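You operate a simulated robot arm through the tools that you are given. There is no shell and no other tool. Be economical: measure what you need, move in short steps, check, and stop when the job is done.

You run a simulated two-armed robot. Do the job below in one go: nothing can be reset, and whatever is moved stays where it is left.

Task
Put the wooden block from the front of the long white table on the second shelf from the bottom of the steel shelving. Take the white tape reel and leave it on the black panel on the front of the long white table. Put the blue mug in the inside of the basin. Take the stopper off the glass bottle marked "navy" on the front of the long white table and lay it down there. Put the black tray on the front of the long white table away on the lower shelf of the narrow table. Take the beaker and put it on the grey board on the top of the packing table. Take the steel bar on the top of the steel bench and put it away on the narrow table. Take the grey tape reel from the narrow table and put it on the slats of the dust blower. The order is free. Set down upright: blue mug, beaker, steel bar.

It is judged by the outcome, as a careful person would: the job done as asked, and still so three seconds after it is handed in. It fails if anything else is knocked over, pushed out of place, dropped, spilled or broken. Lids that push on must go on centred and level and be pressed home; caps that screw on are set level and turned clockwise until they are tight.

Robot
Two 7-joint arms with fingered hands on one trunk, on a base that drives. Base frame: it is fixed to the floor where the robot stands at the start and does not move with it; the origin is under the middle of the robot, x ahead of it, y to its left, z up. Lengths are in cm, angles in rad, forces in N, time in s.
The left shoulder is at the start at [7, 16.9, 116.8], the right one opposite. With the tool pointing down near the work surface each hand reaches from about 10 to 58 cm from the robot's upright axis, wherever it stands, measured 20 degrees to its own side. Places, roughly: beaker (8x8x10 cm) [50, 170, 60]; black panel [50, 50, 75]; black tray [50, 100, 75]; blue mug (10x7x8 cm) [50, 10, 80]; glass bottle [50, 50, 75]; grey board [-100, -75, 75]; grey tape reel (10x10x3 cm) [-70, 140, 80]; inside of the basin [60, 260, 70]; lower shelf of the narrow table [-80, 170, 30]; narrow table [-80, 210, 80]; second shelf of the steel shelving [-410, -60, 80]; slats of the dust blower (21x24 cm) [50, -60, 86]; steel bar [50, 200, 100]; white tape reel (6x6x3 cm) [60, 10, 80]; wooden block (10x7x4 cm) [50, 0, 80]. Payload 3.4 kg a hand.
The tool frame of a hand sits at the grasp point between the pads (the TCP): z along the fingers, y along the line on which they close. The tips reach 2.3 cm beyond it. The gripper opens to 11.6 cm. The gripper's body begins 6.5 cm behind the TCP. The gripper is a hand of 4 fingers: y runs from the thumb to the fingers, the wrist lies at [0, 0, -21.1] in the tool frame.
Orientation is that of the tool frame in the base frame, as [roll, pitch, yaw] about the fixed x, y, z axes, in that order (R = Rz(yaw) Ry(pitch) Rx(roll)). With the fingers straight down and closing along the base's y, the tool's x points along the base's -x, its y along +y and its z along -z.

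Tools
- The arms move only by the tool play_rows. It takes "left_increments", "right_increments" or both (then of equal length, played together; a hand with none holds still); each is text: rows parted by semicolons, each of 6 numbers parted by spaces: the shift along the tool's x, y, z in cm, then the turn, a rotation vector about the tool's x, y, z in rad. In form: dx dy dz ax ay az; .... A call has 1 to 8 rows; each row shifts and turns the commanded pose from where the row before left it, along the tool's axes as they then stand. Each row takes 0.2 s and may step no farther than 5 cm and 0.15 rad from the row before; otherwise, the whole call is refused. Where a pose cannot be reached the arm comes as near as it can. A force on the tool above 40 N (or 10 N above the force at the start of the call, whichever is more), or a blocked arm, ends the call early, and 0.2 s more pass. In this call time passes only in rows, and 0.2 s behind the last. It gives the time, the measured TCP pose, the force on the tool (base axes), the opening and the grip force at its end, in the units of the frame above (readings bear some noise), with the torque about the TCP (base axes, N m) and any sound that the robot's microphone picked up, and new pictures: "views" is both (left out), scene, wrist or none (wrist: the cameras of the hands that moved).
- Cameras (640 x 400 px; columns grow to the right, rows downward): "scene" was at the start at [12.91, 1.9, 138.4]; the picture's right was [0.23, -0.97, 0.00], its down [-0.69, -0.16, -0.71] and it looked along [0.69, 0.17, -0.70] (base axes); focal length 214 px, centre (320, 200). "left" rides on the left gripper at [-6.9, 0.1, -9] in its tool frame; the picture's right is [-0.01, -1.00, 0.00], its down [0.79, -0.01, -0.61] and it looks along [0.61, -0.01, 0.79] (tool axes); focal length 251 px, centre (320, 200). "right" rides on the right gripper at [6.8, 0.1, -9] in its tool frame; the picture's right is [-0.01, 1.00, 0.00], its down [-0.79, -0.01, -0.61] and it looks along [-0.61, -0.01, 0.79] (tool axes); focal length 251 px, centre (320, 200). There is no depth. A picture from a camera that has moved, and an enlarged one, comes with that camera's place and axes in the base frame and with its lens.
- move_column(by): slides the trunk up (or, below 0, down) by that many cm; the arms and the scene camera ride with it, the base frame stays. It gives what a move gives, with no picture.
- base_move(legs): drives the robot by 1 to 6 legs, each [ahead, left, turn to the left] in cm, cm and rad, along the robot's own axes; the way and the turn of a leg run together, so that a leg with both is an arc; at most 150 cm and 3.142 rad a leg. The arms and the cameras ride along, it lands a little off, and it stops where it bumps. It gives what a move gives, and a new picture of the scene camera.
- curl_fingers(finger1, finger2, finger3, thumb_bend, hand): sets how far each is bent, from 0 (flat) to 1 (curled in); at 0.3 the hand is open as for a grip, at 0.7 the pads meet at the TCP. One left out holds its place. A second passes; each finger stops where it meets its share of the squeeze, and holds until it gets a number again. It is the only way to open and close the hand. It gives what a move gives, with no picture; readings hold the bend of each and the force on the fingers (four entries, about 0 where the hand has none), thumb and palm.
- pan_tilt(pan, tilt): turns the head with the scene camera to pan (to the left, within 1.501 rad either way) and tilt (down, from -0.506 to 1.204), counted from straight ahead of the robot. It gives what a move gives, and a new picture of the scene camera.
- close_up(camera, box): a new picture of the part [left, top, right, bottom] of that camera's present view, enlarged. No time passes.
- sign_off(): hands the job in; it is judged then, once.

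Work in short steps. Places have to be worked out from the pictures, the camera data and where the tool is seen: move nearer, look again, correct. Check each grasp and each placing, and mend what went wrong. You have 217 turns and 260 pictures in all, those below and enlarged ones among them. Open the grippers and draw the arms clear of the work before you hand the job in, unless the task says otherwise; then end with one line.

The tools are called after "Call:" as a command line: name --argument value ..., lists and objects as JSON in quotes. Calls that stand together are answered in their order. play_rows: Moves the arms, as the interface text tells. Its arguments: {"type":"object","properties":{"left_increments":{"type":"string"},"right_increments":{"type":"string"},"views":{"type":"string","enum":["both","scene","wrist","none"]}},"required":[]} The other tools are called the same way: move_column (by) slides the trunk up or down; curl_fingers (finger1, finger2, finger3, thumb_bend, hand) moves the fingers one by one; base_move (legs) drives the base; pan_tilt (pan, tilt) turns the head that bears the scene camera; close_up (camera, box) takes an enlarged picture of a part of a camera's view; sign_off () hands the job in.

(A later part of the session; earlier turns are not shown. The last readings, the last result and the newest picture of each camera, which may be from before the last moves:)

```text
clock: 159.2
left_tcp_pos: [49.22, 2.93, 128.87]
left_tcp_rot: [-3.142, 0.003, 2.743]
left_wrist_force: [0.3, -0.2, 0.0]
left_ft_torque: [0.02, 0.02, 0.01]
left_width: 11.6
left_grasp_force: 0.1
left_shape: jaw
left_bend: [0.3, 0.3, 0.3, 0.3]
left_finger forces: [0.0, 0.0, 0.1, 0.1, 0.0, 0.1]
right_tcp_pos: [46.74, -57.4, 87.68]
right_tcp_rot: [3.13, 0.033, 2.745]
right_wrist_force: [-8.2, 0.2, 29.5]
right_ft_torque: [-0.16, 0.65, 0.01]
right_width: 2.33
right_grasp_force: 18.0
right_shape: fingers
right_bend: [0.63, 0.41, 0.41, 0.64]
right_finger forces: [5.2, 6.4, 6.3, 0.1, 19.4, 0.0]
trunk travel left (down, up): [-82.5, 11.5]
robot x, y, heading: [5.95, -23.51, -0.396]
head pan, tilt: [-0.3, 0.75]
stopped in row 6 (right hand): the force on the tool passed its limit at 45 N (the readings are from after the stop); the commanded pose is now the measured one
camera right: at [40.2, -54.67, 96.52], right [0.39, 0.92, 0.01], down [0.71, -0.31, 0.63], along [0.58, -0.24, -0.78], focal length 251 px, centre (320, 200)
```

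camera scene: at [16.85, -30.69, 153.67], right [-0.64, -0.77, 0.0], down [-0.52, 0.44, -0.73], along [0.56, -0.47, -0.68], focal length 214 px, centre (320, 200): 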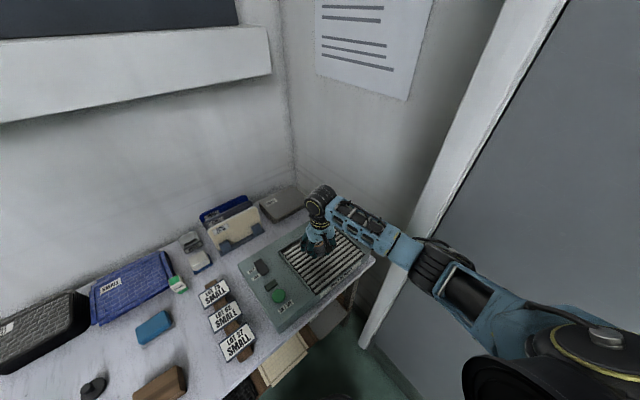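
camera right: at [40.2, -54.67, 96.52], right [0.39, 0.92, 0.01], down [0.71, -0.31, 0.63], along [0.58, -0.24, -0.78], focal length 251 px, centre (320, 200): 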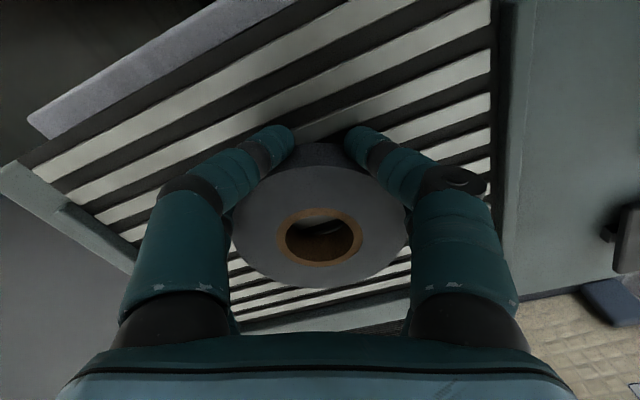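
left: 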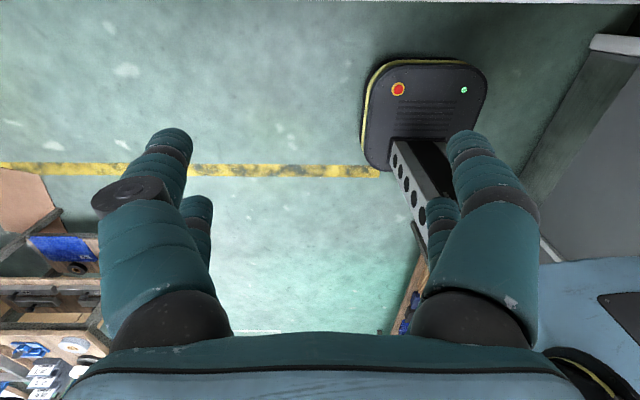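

Contact. Ease up slightly and open gently (not too wide), then rise.

Call:
play_rows --right_increments "0 0 -0.4 0 0 0" --views "none"

Call:
curl_fingers --hand "right" --finger1 0.25 --finger2 0.25 --finger3 0.25 --thumb_bend 0.25

Call:
play_rows --right_increments "0 0 -3 0 0 0;0 0 -4 0 0 0;0 0 -5 0 0 0;0 0 -5 0 0 0;0 0 -5 0 0 0" --views "both"

```text
clock: 159.6
left_tcp_pos: [49.58, 2.72, 128.71]
left_tcp_rot: [-3.14, -0.001, 2.742]
left_wrist_force: [0.2, -1.5, -0.5]
left_ft_torque: [0.04, 0.01, -0.02]
left_width: 11.61
left_grasp_force: 0.1
left_shape: jaw
left_bend: [0.3, 0.3, 0.3, 0.3]
left_finger forces: [0.0, 0.0, 0.0, 0.0, 0.0, 0.0]
right_tcp_pos: [46.86, -57.56, 87.78]
right_tcp_rot: [3.132, 0.026, 2.747]
right_wrist_force: [-2.5, 0.6, 7.4]
right_ft_torque: [-0.11, 0.17, -0.02]
right_width: 2.24
right_grasp_force: 9.4
right_shape: fingers
right_bend: [0.62, 0.41, 0.41, 0.63]
right_finger forces: [0.2, 6.6, 6.3, 0.1, 4.6, 0.1]
trunk travel left (down, up): [-82.5, 11.5]
robot x, y, heading: [5.54, -23.11, -0.394]
head pan, tilt: [-0.3, 0.75]
```

```text
clock: 160.6
left_tcp_pos: [49.66, 2.69, 128.74]
left_tcp_rot: [3.141, 0.0, 2.744]
left_wrist_force: [-0.5, 0.9, 0.3]
left_ft_torque: [0.0, -0.04, 0.01]
left_width: 11.56
left_grasp_force: 0.0
left_shape: jaw
left_bend: [0.3, 0.3, 0.3, 0.3]
left_finger forces: [0.0, 0.0, 0.0, 0.0, 0.0, 0.0]
right_tcp_pos: [46.94, -57.53, 87.73]
right_tcp_rot: [3.131, 0.027, 2.746]
right_wrist_force: [-0.6, -0.5, 0.4]
right_ft_torque: [0.0, -0.02, -0.03]
right_width: 12.58
right_grasp_force: 0.0
right_shape: fingers
right_bend: [0.25, 0.25, 0.25, 0.25]
right_finger forces: [0.1, 0.1, 0.1, 0.1, 0.0, 0.1]
trunk travel left (down, up): [-82.5, 11.5]
robot x, y, heading: [5.74, -23.16, -0.399]
head pan, tilt: [-0.3, 0.75]
```

```text
clock: 161.8
left_tcp_pos: [49.64, 2.76, 128.76]
left_tcp_rot: [3.141, -0.002, 2.744]
left_wrist_force: [-0.3, -0.2, 0.4]
left_ft_torque: [0.0, 0.0, 0.01]
left_width: 11.57
left_grasp_force: 0.0
left_shape: jaw
left_bend: [0.3, 0.3, 0.3, 0.3]
left_finger forces: [0.0, 0.0, 0.1, 0.1, 0.1, 0.1]
right_tcp_pos: [46.09, -57.49, 109.88]
right_tcp_rot: [3.132, 0.027, 2.745]
right_wrist_force: [0.5, 0.1, 0.3]
right_ft_torque: [0.02, 0.0, -0.02]
right_width: 12.6
right_grasp_force: 0.0
right_shape: fingers
right_bend: [0.25, 0.25, 0.25, 0.25]
right_finger forces: [0.1, 0.1, 0.1, 0.1, 0.0, 0.0]
trunk travel left (down, up): [-82.5, 11.5]
robot x, y, heading: [5.98, -23.27, -0.401]
head pan, tilt: [-0.3, 0.75]
camera scene: at [16.79, -30.67, 153.66], right [-0.64, -0.77, 0.0], down [-0.52, 0.44, -0.73], along [0.56, -0.47, -0.68], focal length 214 px, centre (320, 200)
camera right: at [39.69, -54.88, 118.62], right [0.39, 0.92, 0.01], down [0.71, -0.31, 0.63], along [0.58, -0.24, -0.78], focal length 251 px, centre (320, 200)
```

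scene: 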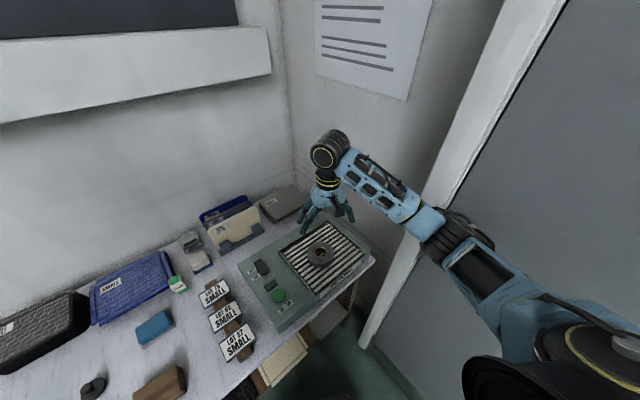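
right: 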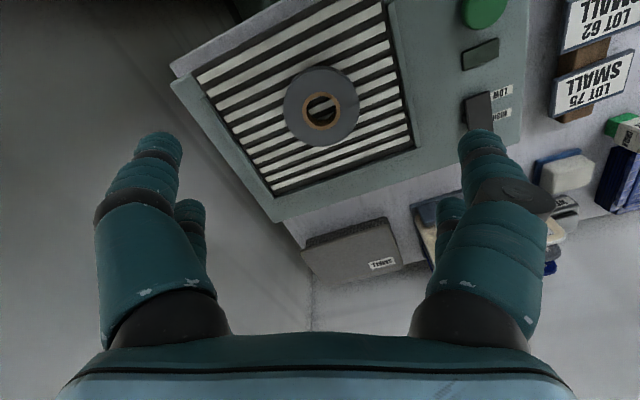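

Reel sits on the slats. Next, the wooden block: turn back straight and drive left so the right hand is over it.

Call:
base_move --legs '[[-4, 0, 0.4], [0, 33, 0]]'

Call:
close_up --camera "right" --box '[0, 0, 640, 400]'

```text
clock: 165.1
left_tcp_pos: [31.52, 51.0, 128.85]
left_tcp_rot: [3.139, 0.0, -3.131]
left_wrist_force: [-0.4, -0.7, 0.0]
left_ft_torque: [0.01, -0.02, 0.01]
left_width: 11.56
left_grasp_force: 0.0
left_shape: jaw
left_bend: [0.3, 0.3, 0.3, 0.3]
left_finger forces: [0.0, 0.0, 0.1, 0.1, 0.0, 0.1]
right_tcp_pos: [52.37, -5.77, 109.77]
right_tcp_rot: [3.129, 0.027, -3.129]
right_wrist_force: [0.4, -0.3, 0.2]
right_ft_torque: [0.01, 0.01, 0.0]
right_width: 12.58
right_grasp_force: 0.1
right_shape: fingers
right_bend: [0.25, 0.25, 0.25, 0.25]
right_finger forces: [0.0, 0.0, 0.1, 0.1, 0.0, 0.1]
trunk travel left (down, up): [-82.5, 11.5]
robot x, y, heading: [1.75, 9.87, 0.01]
head pan, tilt: [-0.3, 0.75]
camera scene: at [14.67, 7.26, 153.66], right [-0.29, -0.96, 0.0], down [-0.65, 0.2, -0.73], along [0.7, -0.21, -0.68], focal length 214 px, centre (320, 200)
```

scene: 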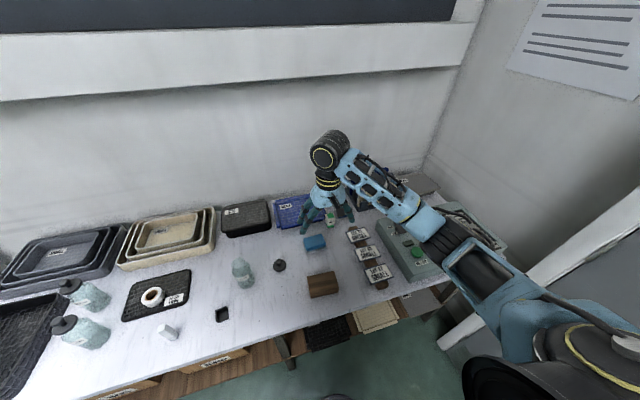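

```text
1.00 times, centred on (320, 200) of right (not enlarged: the box is as wide or as high as the picture)
camera zoom: at [45.31, -5.83, 118.52], right [0.0, 1.0, 0.01], down [0.78, -0.01, 0.63], along [0.63, 0.01, -0.78], focal length 251 px, centre (320, 200)
```

zoom: 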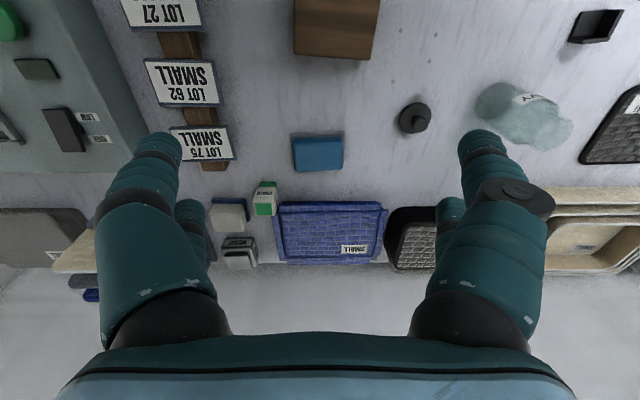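

Block top centre ≈ (47.6, -3.8). Move over it and down.

Call:
play_rows --right_increments "2.5 1 3 0 0 0;2.3 0.9 4 0 0 0;0 0 5 0 0 0;0 0 4 0 0 0;0 0 3 0 0 0" --views "wrist"

```text
clock: 166.3
left_tcp_pos: [31.54, 51.15, 128.87]
left_tcp_rot: [-3.141, 0.0, -3.132]
left_wrist_force: [0.6, 0.4, 0.0]
left_ft_torque: [0.03, 0.02, 0.04]
left_width: 11.58
left_grasp_force: 0.0
left_shape: jaw
left_bend: [0.3, 0.3, 0.3, 0.3]
left_finger forces: [0.1, 0.1, 0.1, 0.0, 0.1, 0.0]
right_tcp_pos: [47.84, -3.42, 90.73]
right_tcp_rot: [3.131, 0.026, -3.131]
right_wrist_force: [0.8, 0.4, -0.4]
right_ft_torque: [0.02, 0.0, -0.02]
right_width: 12.57
right_grasp_force: 0.1
right_shape: fingers
right_bend: [0.25, 0.25, 0.25, 0.25]
right_finger forces: [0.0, 0.1, 0.0, 0.1, 0.1, 0.1]
trunk travel left (down, up): [-82.5, 11.5]
robot x, y, heading: [2.0, 9.8, 0.012]
head pan, tilt: [-0.3, 0.75]
camera right: at [40.91, -3.59, 99.57], right [0.0, 1.0, 0.01], down [0.78, 0.0, 0.63], along [0.63, 0.01, -0.78], focal length 251 px, centre (320, 200)
```

right: 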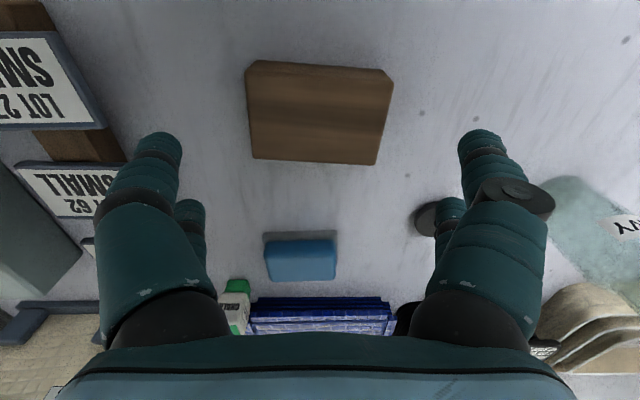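

Centred; descend to grip height and close.

Call:
play_rows --right_increments "0.5 -0.2 4 0 0 0;0 0 3.5 0 0 0;0 0 1.6 0 0 0" --views "none"

Call:
curl_fingers --hand "right" --finger1 0.5 --finger2 0.5 --finger3 0.5 --thumb_bend 0.5

Call:
play_rows --right_increments "0 0 -2 0 0 0;0 0 -4 0 0 0;0 0 -5 0 0 0;0 0 -5 0 0 0;0 0 -5 0 0 0" --views "wrist"

```text
clock: 167.1
left_tcp_pos: [31.55, 51.25, 128.76]
left_tcp_rot: [-3.141, -0.001, -3.133]
left_wrist_force: [1.0, -0.9, 0.0]
left_ft_torque: [0.0, 0.0, -0.02]
left_width: 11.6
left_grasp_force: 0.1
left_shape: jaw
left_bend: [0.3, 0.3, 0.3, 0.3]
left_finger forces: [0.0, 0.0, 0.1, 0.0, 0.1, 0.1]
right_tcp_pos: [47.86, -3.58, 81.65]
right_tcp_rot: [3.13, 0.025, -3.131]
right_wrist_force: [0.7, -0.5, 0.1]
right_ft_torque: [0.01, 0.03, -0.02]
right_width: 12.63
right_grasp_force: 0.0
right_shape: fingers
right_bend: [0.25, 0.25, 0.25, 0.25]
right_finger forces: [0.1, 0.0, 0.1, 0.1, 0.0, 0.0]
trunk travel left (down, up): [-82.5, 11.5]
robot x, y, heading: [1.56, 9.79, 0.01]
head pan, tilt: [-0.3, 0.75]
```

```text
clock: 168.1
left_tcp_pos: [31.51, 51.19, 128.78]
left_tcp_rot: [3.141, 0.0, -3.13]
left_wrist_force: [0.4, -0.2, 0.2]
left_ft_torque: [-0.01, -0.02, 0.01]
left_width: 11.57
left_grasp_force: 0.1
left_shape: jaw
left_bend: [0.3, 0.3, 0.3, 0.3]
left_finger forces: [0.1, 0.2, 0.0, 0.0, 0.0, 0.0]
right_tcp_pos: [47.82, -3.58, 81.48]
right_tcp_rot: [3.131, 0.025, -3.129]
right_wrist_force: [-0.8, -1.3, 0.4]
right_ft_torque: [-0.09, 0.03, 0.0]
right_width: 10.31
right_grasp_force: 23.7
right_shape: fingers
right_bend: [0.34, 0.36, 0.42, 0.42]
right_finger forces: [11.7, 11.4, 9.1, 0.0, 14.9, 0.1]
trunk travel left (down, up): [-82.5, 11.5]
robot x, y, heading: [1.24, 9.97, 0.01]
head pan, tilt: [-0.3, 0.75]
```

```text
clock: 169.3
left_tcp_pos: [31.51, 51.26, 128.81]
left_tcp_rot: [-3.141, 0.0, -3.131]
left_wrist_force: [-1.0, -0.4, 0.1]
left_ft_torque: [0.0, 0.0, 0.0]
left_width: 11.6
left_grasp_force: 0.0
left_shape: jaw
left_bend: [0.3, 0.3, 0.3, 0.3]
left_finger forces: [0.0, 0.0, 0.0, 0.0, 0.0, 0.1]
right_tcp_pos: [47.12, -3.9, 102.63]
right_tcp_rot: [3.131, 0.028, -3.13]
right_wrist_force: [0.3, 0.3, -1.8]
right_ft_torque: [0.01, 0.01, 0.01]
right_width: 10.3
right_grasp_force: 23.3
right_shape: fingers
right_bend: [0.34, 0.36, 0.42, 0.42]
right_finger forces: [11.7, 11.3, 8.7, 0.0, 14.8, 0.0]
trunk travel left (down, up): [-82.5, 11.5]
robot x, y, heading: [1.91, 9.89, 0.01]
head pan, tilt: [-0.3, 0.75]
camera right: at [40.09, -4.11, 111.36], right [0.0, 1.0, 0.01], down [0.78, 0.0, 0.63], along [0.63, 0.01, -0.78], focal length 251 px, centre (320, 200)
```

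right: 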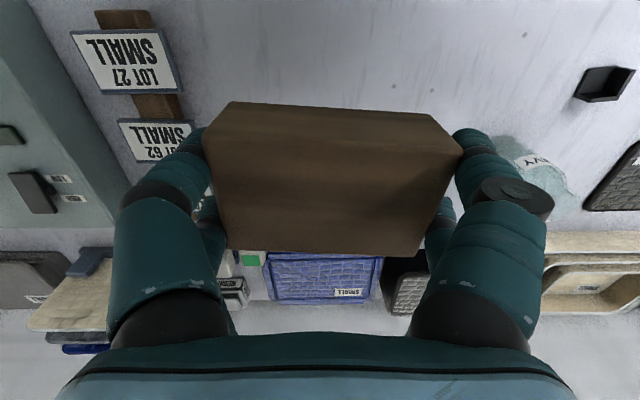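

Block firmly held. Back off, turn around and look toward the shelving.

Call:
base_move --legs '[[-22, 10, 0], [0, 0, 1.571], [0, 0, 1.571]]'

Call:
pan_tilt --pan 0.2 --tilt 0.3

```text
clock: 178.8
left_tcp_pos: [-50.28, -21.93, 128.76]
left_tcp_rot: [-3.142, 0.001, 0.004]
left_wrist_force: [0.4, 0.5, -0.5]
left_ft_torque: [0.02, 0.02, -0.01]
left_width: 11.58
left_grasp_force: 0.0
left_shape: jaw
left_bend: [0.3, 0.3, 0.3, 0.3]
left_finger forces: [0.1, 0.0, 0.0, 0.1, 0.0, 0.0]
right_tcp_pos: [-65.5, 33.35, 102.39]
right_tcp_rot: [3.131, 0.025, 0.007]
right_wrist_force: [-0.3, 0.3, -0.6]
right_ft_torque: [0.01, 0.03, -0.01]
right_width: 10.26
right_grasp_force: 22.6
right_shape: fingers
right_bend: [0.34, 0.36, 0.42, 0.42]
right_finger forces: [11.5, 11.3, 8.6, 0.1, 14.7, 0.1]
trunk travel left (down, up): [-82.5, 11.5]
robot x, y, heading: [-19.95, 19.11, -3.138]
head pan, tilt: [-0.3, 0.75]
camera scene: at [-33.17, 21.64, 153.66], right [0.29, 0.96, 0.0], down [0.65, -0.2, -0.73], along [-0.7, 0.21, -0.68], focal length 214 px, centre (320, 200)
```

scene: 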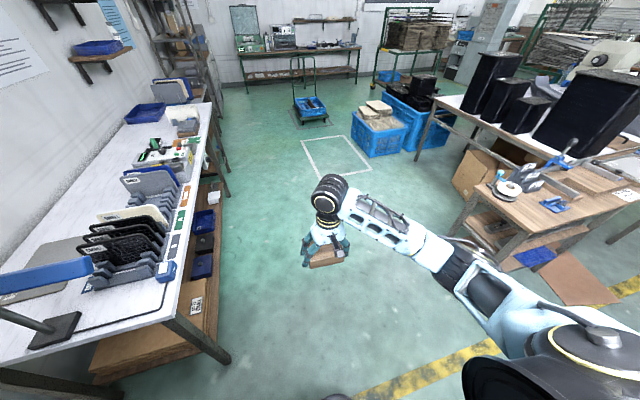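

```text
clock: 179.7
left_tcp_pos: [-50.27, -21.94, 128.78]
left_tcp_rot: [-3.141, 0.0, 0.005]
left_wrist_force: [0.1, 0.1, -0.1]
left_ft_torque: [0.01, -0.03, 0.03]
left_width: 11.59
left_grasp_force: 0.2
left_shape: jaw
left_bend: [0.3, 0.3, 0.3, 0.3]
left_finger forces: [0.1, 0.0, 0.1, 0.0, 0.0, 0.0]
right_tcp_pos: [-65.51, 33.38, 102.57]
right_tcp_rot: [3.13, 0.025, 0.008]
right_wrist_force: [0.6, -0.7, -1.7]
right_ft_torque: [-0.02, -0.05, -0.03]
right_width: 10.27
right_grasp_force: 22.7
right_shape: fingers
right_bend: [0.34, 0.36, 0.42, 0.42]
right_finger forces: [11.5, 11.4, 8.6, 0.0, 14.7, 0.0]
trunk travel left (down, up): [-82.5, 11.5]
robot x, y, heading: [-20.03, 19.4, -3.138]
head pan, tilt: [0.201, 0.3]
camera scene: at [-34.37, 17.32, 157.69], right [-0.2, 0.98, 0.0], down [0.29, 0.06, -0.95], along [-0.93, -0.19, -0.3], focal length 214 px, centre (320, 200)
```

scene: 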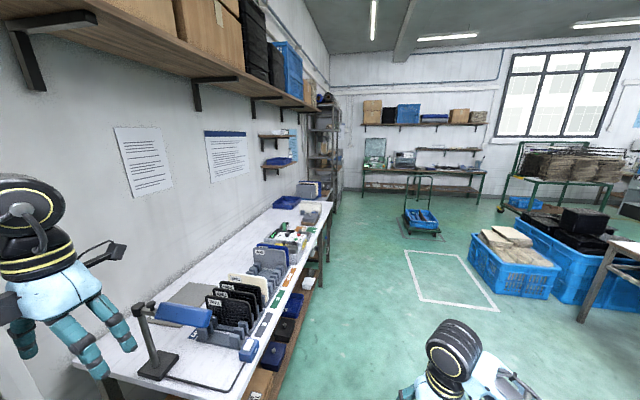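

The way along y≈25 is free (packing-table front edge at y≈-17). Drive ahead 290 cm and look at the shelving.

Call:
base_move --legs '[[145, -8, -0.004], [145, 0, 0]]'

Call:
pan_tilt --pan 0.6 --tilt 0.45

```text
clock: 193.6
left_tcp_pos: [-336.37, -19.69, 128.79]
left_tcp_rot: [-3.141, 0.0, 0.023]
left_wrist_force: [-0.1, 0.3, 0.1]
left_ft_torque: [0.01, -0.02, 0.03]
left_width: 11.57
left_grasp_force: 0.0
left_shape: jaw
left_bend: [0.3, 0.3, 0.3, 0.3]
left_finger forces: [0.0, 0.0, 0.0, 0.0, 0.0, 0.0]
right_tcp_pos: [-352.76, 35.13, 102.62]
right_tcp_rot: [3.13, 0.026, 0.024]
right_wrist_force: [0.5, 0.2, -0.1]
right_ft_torque: [0.02, -0.01, -0.03]
right_width: 10.31
right_grasp_force: 23.4
right_shape: fingers
right_bend: [0.34, 0.36, 0.42, 0.42]
right_finger forces: [11.5, 11.1, 8.6, 0.0, 14.7, 0.2]
trunk travel left (down, up): [-82.5, 11.5]
robot x, y, heading: [-307.02, 21.8, -3.115]
head pan, tilt: [0.201, 0.3]
camera scene: at [-321.22, 19.72, 157.71], right [-0.22, 0.97, 0.0], down [0.29, 0.07, -0.96], along [-0.93, -0.21, -0.3], focal length 214 px, centre (320, 200)
```

scene: 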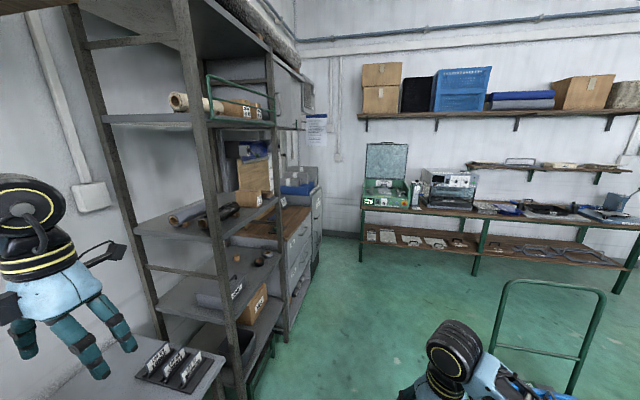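

```text
clock: 194.4
left_tcp_pos: [-336.44, -19.77, 128.79]
left_tcp_rot: [3.141, 0.0, 0.023]
left_wrist_force: [-0.3, 0.1, 0.3]
left_ft_torque: [-0.03, -0.01, 0.01]
left_width: 11.59
left_grasp_force: 0.0
left_shape: jaw
left_bend: [0.3, 0.3, 0.3, 0.3]
left_finger forces: [0.0, 0.0, 0.1, 0.0, 0.0, 0.0]
right_tcp_pos: [-352.79, 35.21, 102.48]
right_tcp_rot: [3.131, 0.026, 0.023]
right_wrist_force: [-0.4, -0.7, -0.8]
right_ft_torque: [-0.02, 0.03, 0.02]
right_width: 10.29
right_grasp_force: 23.6
right_shape: fingers
right_bend: [0.34, 0.36, 0.42, 0.42]
right_finger forces: [11.5, 11.2, 8.6, 0.0, 14.8, 0.0]
trunk travel left (down, up): [-82.5, 11.5]
robot x, y, heading: [-306.89, 22.27, -3.12]
head pan, tilt: [0.6, 0.45]
camera scene: at [-319.65, 16.44, 156.31], right [-0.58, 0.81, 0.0], down [0.35, 0.25, -0.9], along [-0.73, -0.53, -0.44], focal length 214 px, centre (320, 200)
```

scene: 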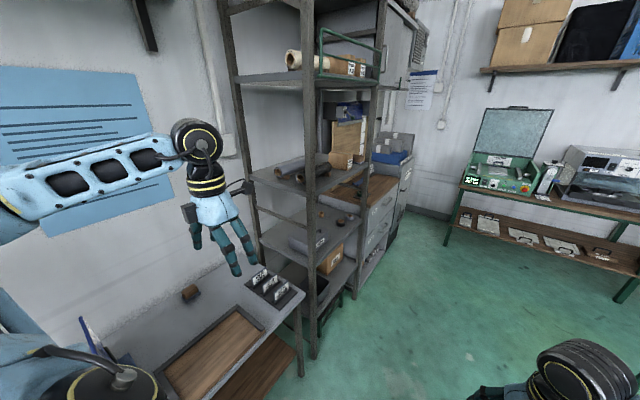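

Call:
close_up --camera "scene" --box '[220, 60, 420, 360]'

```text
1.33 times, centred on (320, 210) of scene
camera zoom: at [-319.65, 16.44, 156.31], right [-0.58, 0.81, 0.0], down [0.35, 0.25, -0.9], along [-0.73, -0.53, -0.44], focal length 286 px, centre (320, 187)
```

zoom: 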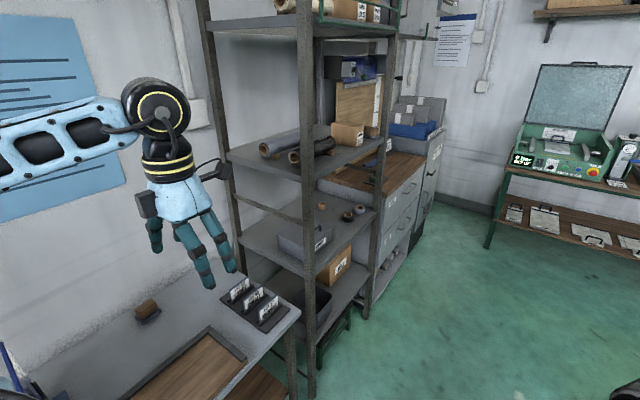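

The second shelf is the one with the grey bin, z≈80, front at y≈-36, x from -384 to -445. Drive to x≈-397 and turn to face it.

Call:
base_move --legs '[[90, 0, -0.02], [0, 0, 1.571]]'

Call:
pan_tilt --pan 0.0 --tilt 0.6

```text
clock: 201.2
left_tcp_pos: [-389.18, -29.06, 128.97]
left_tcp_rot: [-3.132, 0.024, 0.767]
left_wrist_force: [-13.3, 0.1, -1.0]
left_ft_torque: [0.04, 0.02, -0.67]
left_width: 11.55
left_grasp_force: 0.0
left_shape: jaw
left_bend: [0.37, 0.29, 0.3, 0.3]
left_finger forces: [13.8, 0.7, 0.1, 0.0, 0.0, 0.0]
right_tcp_pos: [-438.01, -0.61, 102.33]
right_tcp_rot: [3.128, 0.022, 0.788]
right_wrist_force: [0.6, -0.8, -1.9]
right_ft_torque: [-0.01, -0.03, 0.01]
right_width: 10.27
right_grasp_force: 22.8
right_shape: fingers
right_bend: [0.34, 0.36, 0.42, 0.42]
right_finger forces: [11.7, 11.2, 8.7, 0.1, 14.7, 0.0]
trunk travel left (down, up): [-82.5, 11.5]
robot x, y, heading: [-395.56, 21.51, -2.353]
head pan, tilt: [0.6, 0.45]
stopped in leg 2: the force on the tool passed its limit at 98 N (the readings are from after the stop); the commanded pose is now the measured one
camera scene: at [-401.4, 8.69, 156.29], right [-0.98, 0.18, 0.0], down [0.08, 0.43, -0.9], along [-0.16, -0.89, -0.44], focal length 214 px, centre (320, 200)
```

scene: 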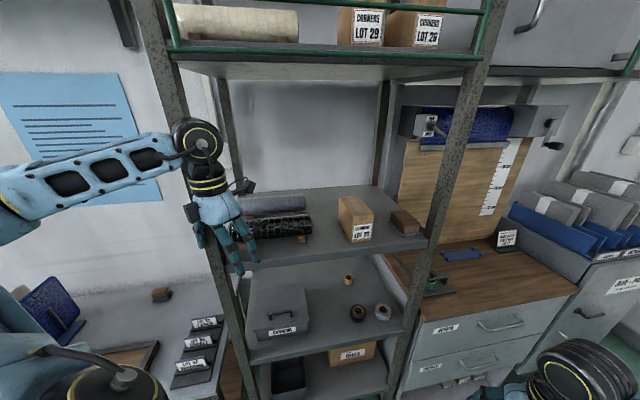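

```text
clock: 202.2
left_tcp_pos: [-389.1, -29.3, 128.91]
left_tcp_rot: [-3.131, 0.02, 0.771]
left_wrist_force: [-14.2, -0.9, -1.3]
left_ft_torque: [0.0, 0.11, -0.76]
left_width: 11.54
left_grasp_force: 0.0
left_shape: jaw
left_bend: [0.37, 0.29, 0.3, 0.3]
left_finger forces: [15.0, 0.2, 0.0, 0.0, 0.1, 0.0]
right_tcp_pos: [-438.15, -0.83, 102.43]
right_tcp_rot: [3.127, 0.022, 0.791]
right_wrist_force: [-0.6, -0.4, -2.3]
right_ft_torque: [0.02, -0.01, 0.0]
right_width: 10.27
right_grasp_force: 23.3
right_shape: fingers
right_bend: [0.34, 0.36, 0.42, 0.42]
right_finger forces: [11.7, 11.3, 8.6, 0.0, 14.7, 0.0]
trunk travel left (down, up): [-82.5, 11.5]
robot x, y, heading: [-395.09, 21.56, -2.358]
head pan, tilt: [0.0, 0.6]
camera scene: at [-406.12, 11.42, 154.91], right [-0.71, 0.7, 0.0], down [0.4, 0.4, -0.82], along [-0.58, -0.59, -0.57], focal length 214 px, centre (320, 200)
```

scene: 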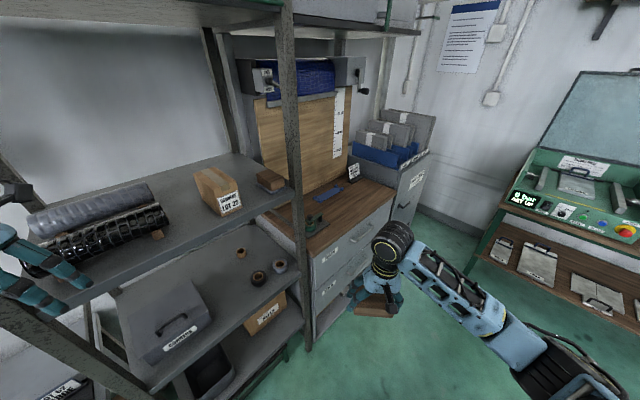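

The left hand touched the shelving post while turning. Turn back, move away from the shelf by ~20 cm, then finish the turn.

Call:
base_move --legs '[[0, 0, -0.3], [-9.5, -17.5, 0]]'

Call:
base_move --legs '[[0, 0, 1.085]]'

```text
clock: 203.0
left_tcp_pos: [-389.59, -29.1, 128.91]
left_tcp_rot: [-3.134, 0.011, 0.746]
left_wrist_force: [-5.7, -0.8, 1.5]
left_ft_torque: [-0.12, 0.04, -0.43]
left_width: 11.59
left_grasp_force: 0.1
left_shape: jaw
left_bend: [0.33, 0.31, 0.3, 0.3]
left_finger forces: [6.5, 0.7, 0.0, 0.1, 0.1, 0.0]
right_tcp_pos: [-438.18, 0.71, 102.74]
right_tcp_rot: [3.132, 0.028, 0.76]
right_wrist_force: [0.0, -0.4, -1.7]
right_ft_torque: [0.04, 0.06, 0.0]
right_width: 10.26
right_grasp_force: 23.2
right_shape: fingers
right_bend: [0.34, 0.36, 0.42, 0.42]
right_finger forces: [11.5, 11.2, 8.7, 0.1, 14.7, 0.0]
trunk travel left (down, up): [-82.5, 11.5]
robot x, y, heading: [-395.47, 21.33, -2.386]
head pan, tilt: [0.0, 0.6]
stopped in leg 1: the force on the tool passed its limit at 50 N (the readings are from after the stop); the commanded pose is now the measured one
camera scene: at [-405.51, 11.94, 154.99], right [-0.69, 0.73, 0.0], down [0.41, 0.39, -0.83], along [-0.6, -0.57, -0.56], focal length 214 px, centre (320, 200)
```

scene: 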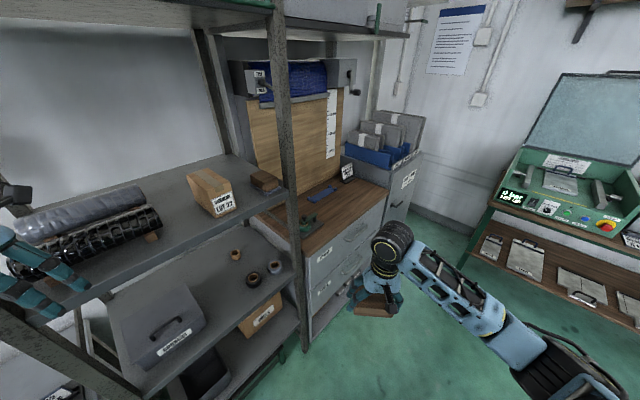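

```text
clock: 204.0
left_tcp_pos: [-389.1, -29.24, 128.76]
left_tcp_rot: [-3.127, 0.021, 0.775]
left_wrist_force: [-19.2, -4.1, -0.1]
left_ft_torque: [0.04, -0.13, -1.08]
left_width: 11.57
left_grasp_force: 0.0
left_shape: jaw
left_bend: [0.37, 0.3, 0.3, 0.3]
left_finger forces: [19.9, 0.2, 0.0, 0.1, 0.0, 0.0]
right_tcp_pos: [-438.23, -1.2, 102.25]
right_tcp_rot: [3.128, 0.02, 0.798]
right_wrist_force: [-0.3, 1.1, -1.5]
right_ft_torque: [0.04, 0.0, -0.02]
right_width: 10.29
right_grasp_force: 23.2
right_shape: fingers
right_bend: [0.34, 0.36, 0.42, 0.42]
right_finger forces: [11.7, 11.2, 8.8, 0.0, 14.6, 0.0]
trunk travel left (down, up): [-82.5, 11.5]
robot x, y, heading: [-395.81, 21.1, -2.343]
head pan, tilt: [0.0, 0.6]
stopped in leg 1: the force on the tool passed its limit at 62 N (the readings are from after the stop); the commanded pose is now the measured one
camera scene: at [-406.3, 11.17, 154.88], right [-0.71, 0.7, 0.0], down [0.4, 0.41, -0.82], along [-0.57, -0.59, -0.57], focal length 214 px, centre (320, 200)
```

scene: 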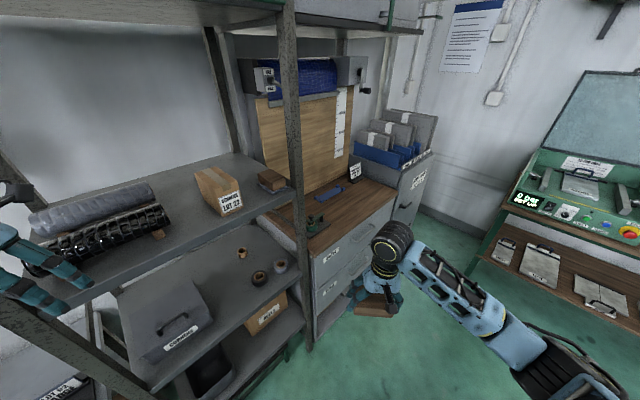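

The left hand is still touching. Look at it before moving.

Call:
pan_tilt --pan 0.9 --tilt 0.5

Call:
close_up --camera "left" --box '[0, 0, 640, 400]'

```text
clock: 205.2
left_tcp_pos: [-389.02, -29.28, 128.75]
left_tcp_rot: [-3.131, 0.016, 0.779]
left_wrist_force: [-23.8, -6.8, 0.4]
left_ft_torque: [-0.11, -0.08, -1.39]
left_width: 11.57
left_grasp_force: 0.0
left_shape: jaw
left_bend: [0.37, 0.3, 0.3, 0.3]
left_finger forces: [24.2, 0.1, 0.0, 0.0, 0.0, 0.0]
right_tcp_pos: [-438.17, -1.26, 102.18]
right_tcp_rot: [3.126, 0.021, 0.799]
right_wrist_force: [-0.3, 0.2, -0.6]
right_ft_torque: [-0.01, 0.04, -0.03]
right_width: 10.29
right_grasp_force: 23.3
right_shape: fingers
right_bend: [0.34, 0.36, 0.42, 0.42]
right_finger forces: [11.6, 11.3, 8.7, 0.0, 14.6, 0.0]
trunk travel left (down, up): [-82.5, 11.5]
robot x, y, heading: [-395.84, 21.23, -2.348]
head pan, tilt: [0.901, 0.499]
camera scene: at [-399.22, 8.41, 155.82], right [-0.99, -0.13, -0.01], down [-0.05, 0.48, -0.88], along [0.11, -0.87, -0.48], focal length 214 px, centre (320, 200)
```

scene: 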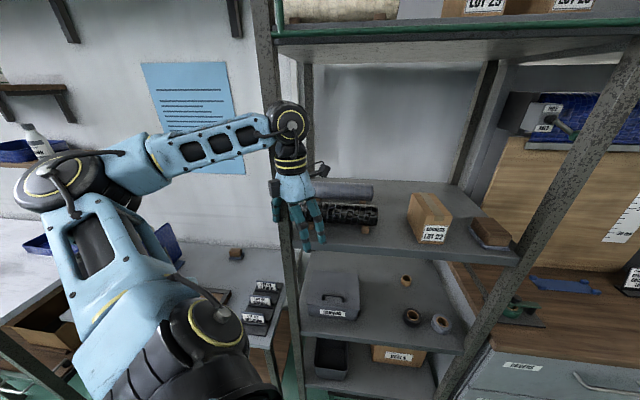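

```text
1.00 times, centred on (320, 200) of left (not enlarged: the box is as wide or as high as the picture)
camera zoom: at [-393.73, -34.09, 137.96], right [-0.71, 0.7, 0.01], down [0.57, 0.57, 0.59], along [0.41, 0.43, -0.8], focal length 251 px, centre (320, 200)
```

zoom: 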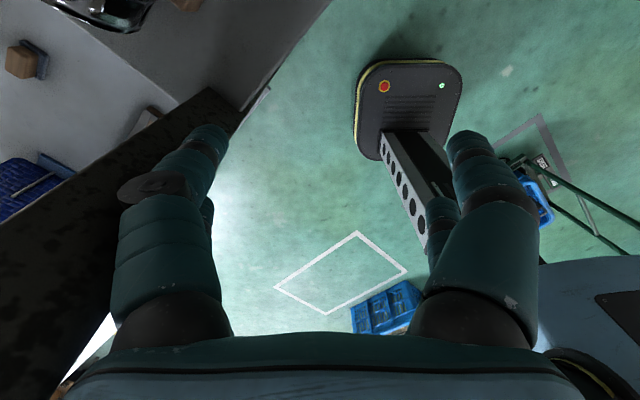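

The post is just outside the left hand's finger; I draw the left hand away along -y and back toward the robot.

Call:
play_rows --left_increments "0 -2 0 0 0 0;0 -4 0 0 0 0;0 -4 0 0 0 0;4 -2 0 0 0 0;4 0 0 0 0 0;4 0 0 0 0 0;4 0 0 0 0 0" --views "scene"

```text
clock: 206.8
left_tcp_pos: [-385.8, -10.82, 131.63]
left_tcp_rot: [-3.127, 0.024, 0.781]
left_wrist_force: [0.3, -0.9, 0.2]
left_ft_torque: [-0.07, 0.04, 0.0]
left_width: 11.59
left_grasp_force: 0.2
left_shape: jaw
left_bend: [0.3, 0.3, 0.3, 0.3]
left_finger forces: [0.0, 0.0, 0.1, 0.0, 0.0, 0.0]
left hand out of reach, approached as far as the arm can: row 6, 7
right_tcp_pos: [-437.4, -0.89, 102.7]
right_tcp_rot: [3.129, 0.026, 0.8]
right_wrist_force: [0.6, 0.0, -1.3]
right_ft_torque: [0.01, 0.02, 0.02]
right_width: 10.27
right_grasp_force: 23.1
right_shape: fingers
right_bend: [0.34, 0.36, 0.42, 0.42]
right_finger forces: [11.5, 11.2, 8.6, 0.0, 14.5, 0.0]
trunk travel left (down, up): [-82.5, 11.5]
robot x, y, heading: [-395.82, 21.0, -2.346]
head pan, tilt: [0.901, 0.499]
camera scene: at [-397.95, 8.99, 155.89], right [-0.99, -0.13, 0.0], down [-0.06, 0.47, -0.88], along [0.11, -0.87, -0.48], focal length 214 px, centre (320, 200)
```

scene: 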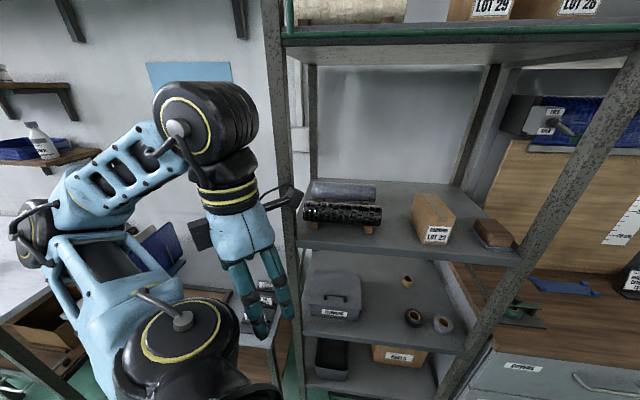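

Left hand is free and tucked in; the shelving is undisturbed. Back away a bit, and finish the turn toward the shelf.

Call:
base_move --legs '[[-10, -10, 0]]'

Call:
base_move --legs '[[0, 0, 0.775]]'

Call:
pan_tilt --pan 0.0 --tilt 0.6

```text
clock: 208.1
left_tcp_pos: [-386.29, 2.39, 131.56]
left_tcp_rot: [-3.125, 0.021, 0.784]
left_wrist_force: [0.3, -0.3, -0.4]
left_ft_torque: [0.01, -0.01, 0.0]
left_width: 11.58
left_grasp_force: 0.0
left_shape: jaw
left_bend: [0.3, 0.3, 0.3, 0.3]
left_finger forces: [0.0, 0.0, 0.1, 0.1, 0.1, 0.0]
right_tcp_pos: [-437.79, 12.17, 102.43]
right_tcp_rot: [3.131, 0.024, 0.802]
right_wrist_force: [0.2, 0.1, -1.8]
right_ft_torque: [0.0, -0.01, -0.02]
right_width: 10.29
right_grasp_force: 23.0
right_shape: fingers
right_bend: [0.34, 0.36, 0.42, 0.42]
right_finger forces: [11.5, 11.2, 8.7, 0.0, 14.6, 0.0]
trunk travel left (down, up): [-82.5, 11.5]
robot x, y, heading: [-396.0, 34.91, -2.334]
head pan, tilt: [0.901, 0.499]
camera scene: at [-398.43, 22.03, 155.83], right [-0.99, -0.13, 0.0], down [-0.06, 0.48, -0.88], along [0.11, -0.87, -0.48], focal length 214 px, centre (320, 200)
```

scene: 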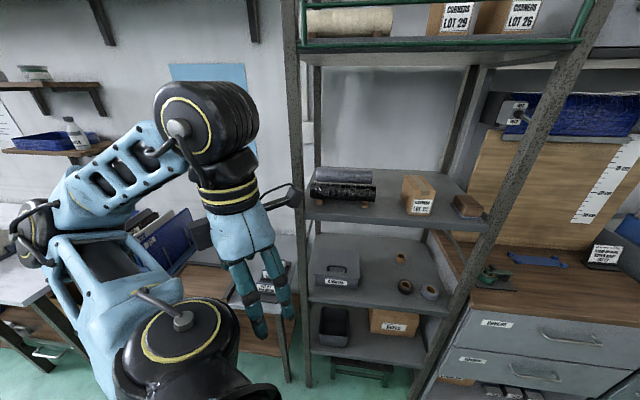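

```text
clock: 210.6
left_tcp_pos: [-366.21, 18.98, 131.54]
left_tcp_rot: [-3.127, 0.023, 1.571]
left_wrist_force: [0.2, 0.0, -0.3]
left_ft_torque: [-0.01, -0.02, 0.03]
left_width: 11.58
left_grasp_force: 0.3
left_shape: jaw
left_bend: [0.3, 0.3, 0.3, 0.3]
left_finger forces: [0.0, 0.1, 0.0, 0.0, 0.1, 0.0]
right_tcp_pos: [-409.6, -10.5, 102.69]
right_tcp_rot: [3.129, 0.025, 1.59]
right_wrist_force: [-0.3, 0.3, -0.8]
right_ft_torque: [0.03, 0.04, -0.03]
right_width: 10.27
right_grasp_force: 22.5
right_shape: fingers
right_bend: [0.34, 0.36, 0.42, 0.42]
right_finger forces: [11.4, 10.9, 8.5, 0.1, 14.4, 0.0]
trunk travel left (down, up): [-82.5, 11.5]
robot x, y, heading: [-396.15, 35.09, -1.553]
head pan, tilt: [0.901, 0.499]
camera scene: at [-388.86, 24.36, 155.86], right [-0.61, -0.79, 0.0], down [-0.38, 0.29, -0.88], along [0.7, -0.53, -0.48], focal length 214 px, centre (320, 200)
```

scene: 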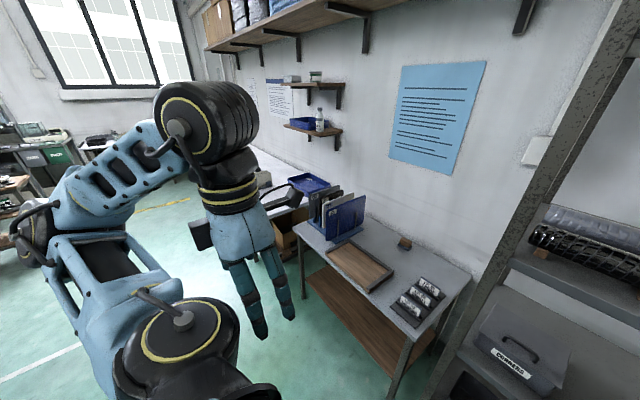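

```text
clock: 211.8
left_tcp_pos: [-366.16, 18.93, 131.54]
left_tcp_rot: [-3.127, 0.022, 1.569]
left_wrist_force: [-0.6, -0.1, 0.2]
left_ft_torque: [0.02, 0.02, 0.0]
left_width: 11.57
left_grasp_force: 0.1
left_shape: jaw
left_bend: [0.3, 0.3, 0.3, 0.3]
left_finger forces: [0.0, 0.0, 0.1, 0.0, 0.0, 0.1]
right_tcp_pos: [-409.57, -10.4, 102.61]
right_tcp_rot: [3.131, 0.024, 1.592]
right_wrist_force: [0.3, -0.1, -1.3]
right_ft_torque: [-0.02, 0.04, -0.03]
right_width: 10.28
right_grasp_force: 22.9
right_shape: fingers
right_bend: [0.34, 0.36, 0.42, 0.42]
right_finger forces: [11.4, 11.0, 8.5, 0.0, 14.4, 0.0]
trunk travel left (down, up): [-82.5, 11.5]
robot x, y, heading: [-396.0, 34.95, -1.555]
head pan, tilt: [0.0, 0.6]
camera scene: at [-395.9, 21.07, 154.95], right [-1.0, -0.02, 0.0], down [-0.01, 0.56, -0.82], along [0.01, -0.82, -0.57], focal length 214 px, centre (320, 200)
```

scene: 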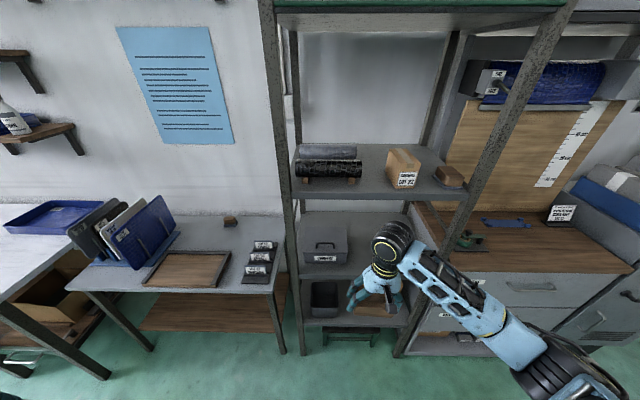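

Second shelf at z≈80–81, third shelf underside ≈116. The free gap is at x≈-415 between bin and tapes; I lower the trunk and turn the hand 90° so the block fits narrow side across.

Call:
move_column --by -13

Call:
play_rows --right_increments "0 0 0 0 0 0.15;0 0 0 0 0 0.15;0 0 0 0 0 0.15;0 0 0 0 0 0.15;0 0 0 0 0 0.15;0 0 0 0 0 0.15;0 0 0 0 0 0.15;0 0 0 0 0 0.15" --views "scene"

```text
clock: 213.3
left_tcp_pos: [-366.2, 19.03, 118.66]
left_tcp_rot: [-3.128, 0.022, 1.571]
left_wrist_force: [-0.1, 0.0, 0.5]
left_ft_torque: [0.01, -0.04, 0.03]
left_width: 11.61
left_grasp_force: 0.0
left_shape: jaw
left_bend: [0.3, 0.3, 0.3, 0.3]
left_finger forces: [0.1, 0.0, 0.1, 0.0, 0.1, 0.0]
right_tcp_pos: [-409.58, -10.55, 89.51]
right_tcp_rot: [3.132, 0.027, 1.589]
right_wrist_force: [-0.1, -0.2, -1.2]
right_ft_torque: [0.02, 0.01, 0.0]
right_width: 10.27
right_grasp_force: 22.2
right_shape: fingers
right_bend: [0.34, 0.36, 0.42, 0.42]
right_finger forces: [11.4, 11.0, 8.5, 0.0, 14.3, 0.0]
trunk travel left (down, up): [-69.5, 24.5]
robot x, y, heading: [-396.33, 35.23, -1.556]
head pan, tilt: [0.0, 0.6]
```

```text
clock: 215.2
left_tcp_pos: [-366.19, 19.04, 118.53]
left_tcp_rot: [-3.129, 0.024, 1.571]
left_wrist_force: [0.1, 0.3, -0.3]
left_ft_torque: [-0.06, -0.04, 0.01]
left_width: 11.59
left_grasp_force: 0.1
left_shape: jaw
left_bend: [0.3, 0.3, 0.3, 0.3]
left_finger forces: [0.1, 0.0, 0.0, 0.0, 0.1, 0.0]
right_tcp_pos: [-409.62, -10.41, 89.66]
right_tcp_rot: [3.114, -0.002, 0.387]
right_wrist_force: [-0.3, 0.0, -1.2]
right_ft_torque: [0.02, -0.02, 0.0]
right_width: 10.28
right_grasp_force: 22.3
right_shape: fingers
right_bend: [0.34, 0.36, 0.42, 0.42]
right_finger forces: [10.9, 10.8, 8.3, 0.0, 14.1, 0.1]
trunk travel left (down, up): [-69.5, 24.5]
robot x, y, heading: [-396.01, 34.65, -1.554]
head pan, tilt: [0.0, 0.6]
camera scene: at [-395.89, 21.08, 141.95], right [-1.0, -0.02, 0.0], down [-0.01, 0.57, -0.82], along [0.01, -0.82, -0.57], focal length 214 px, centre (320, 200)
```

scene: 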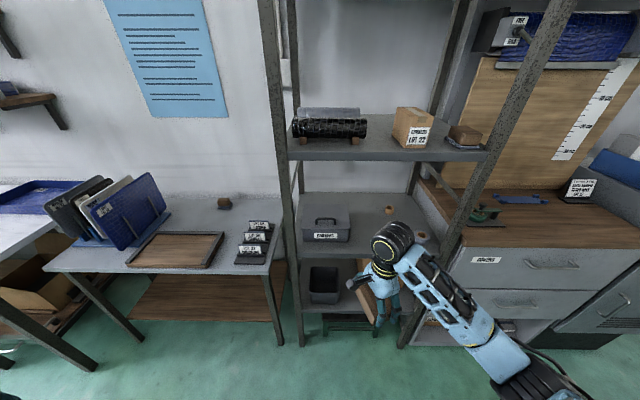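

Call:
close_up --camera "scene" --box '[280, 170, 460, 290]'

```text
3.33 times, centred on (370, 230) of scene
camera zoom: at [-395.89, 21.08, 141.95], right [-1.0, -0.02, 0.0], down [-0.01, 0.57, -0.82], along [0.01, -0.82, -0.57], focal length 715 px, centre (153, 100)
```

zoom: 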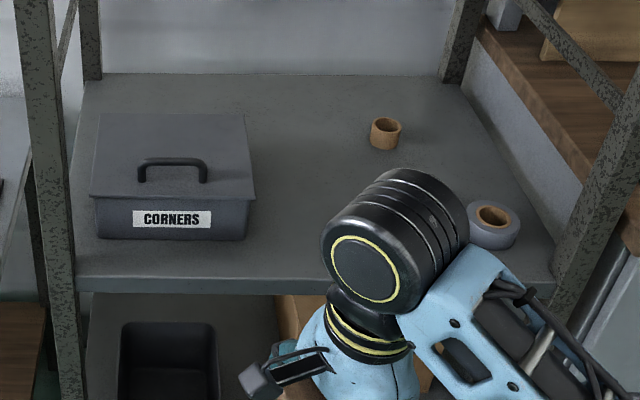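

The bin's right edge is at x≈-407, with lid top ≈88; the camera bracket clears it. Finish the 90° turn, lower to z≈86, shift right and drive in partly.

Call:
play_rows --right_increments "0 0 0 0 0 0.15;0 0 0 0 0 0.15;0 0 2 0 0 0.07;0 0 1.6 0 0 0" --views "none"

Call:
base_move --legs '[[18, -6.5, -0.016]]'

Call:
close_up --camera "scene" --box '[280, 170, 460, 290]'

```text
clock: 216.2
left_tcp_pos: [-366.21, 19.04, 118.48]
left_tcp_rot: [-3.128, 0.02, 1.57]
left_wrist_force: [-0.4, -0.6, 0.0]
left_ft_torque: [0.01, 0.01, 0.02]
left_width: 11.56
left_grasp_force: 0.0
left_shape: jaw
left_bend: [0.3, 0.3, 0.3, 0.3]
left_finger forces: [0.0, 0.0, 0.0, 0.1, 0.1, 0.0]
right_tcp_pos: [-409.53, -10.37, 85.87]
right_tcp_rot: [3.116, -0.011, 0.019]
right_wrist_force: [0.2, 0.1, -1.1]
right_ft_torque: [0.01, 0.0, -0.01]
right_width: 10.26
right_grasp_force: 22.0
right_shape: fingers
right_bend: [0.34, 0.36, 0.42, 0.42]
right_finger forces: [11.0, 10.9, 8.1, 0.1, 14.3, 0.0]
trunk travel left (down, up): [-69.5, 24.5]
robot x, y, heading: [-395.77, 34.92, -1.552]
head pan, tilt: [0.0, 0.6]
```

```text
clock: 217.7
left_tcp_pos: [-372.68, -0.02, 118.68]
left_tcp_rot: [-3.126, 0.023, 1.551]
left_wrist_force: [0.7, -0.1, 0.5]
left_ft_torque: [0.0, 0.01, 0.03]
left_width: 11.58
left_grasp_force: 0.0
left_shape: jaw
left_bend: [0.3, 0.3, 0.3, 0.3]
left_finger forces: [0.0, 0.1, 0.1, 0.0, 0.0, 0.0]
right_tcp_pos: [-416.55, -28.66, 86.04]
right_tcp_rot: [3.115, -0.01, 0.002]
right_wrist_force: [-0.4, 0.6, -0.9]
right_ft_torque: [-0.01, 0.01, 0.01]
right_width: 10.3
right_grasp_force: 22.1
right_shape: fingers
right_bend: [0.34, 0.36, 0.42, 0.42]
right_finger forces: [11.0, 11.0, 8.3, 0.1, 14.2, 0.0]
trunk travel left (down, up): [-69.5, 24.5]
robot x, y, heading: [-402.61, 16.66, -1.573]
head pan, tilt: [0.0, 0.6]
camera scene: at [-402.43, 2.61, 141.96], right [-1.0, 0.0, 0.0], down [0.0, 0.56, -0.83], along [0.0, -0.83, -0.56], focal length 214 px, centre (320, 200)
```

scene: 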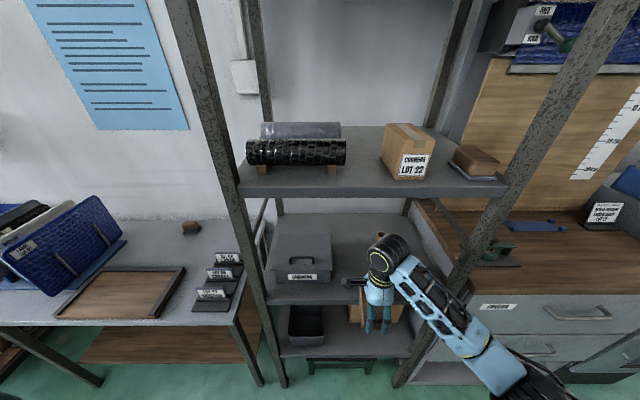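

```text
3.33 times, centred on (370, 230) of scene
camera zoom: at [-402.43, 2.61, 141.96], right [-1.0, 0.0, 0.0], down [0.0, 0.56, -0.83], along [0.0, -0.83, -0.56], focal length 715 px, centre (153, 100)
```

zoom: 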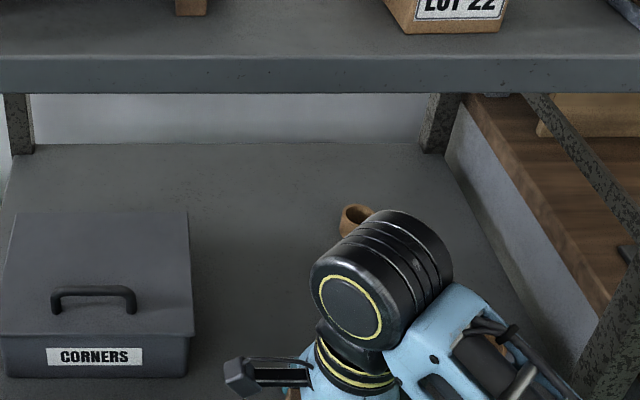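

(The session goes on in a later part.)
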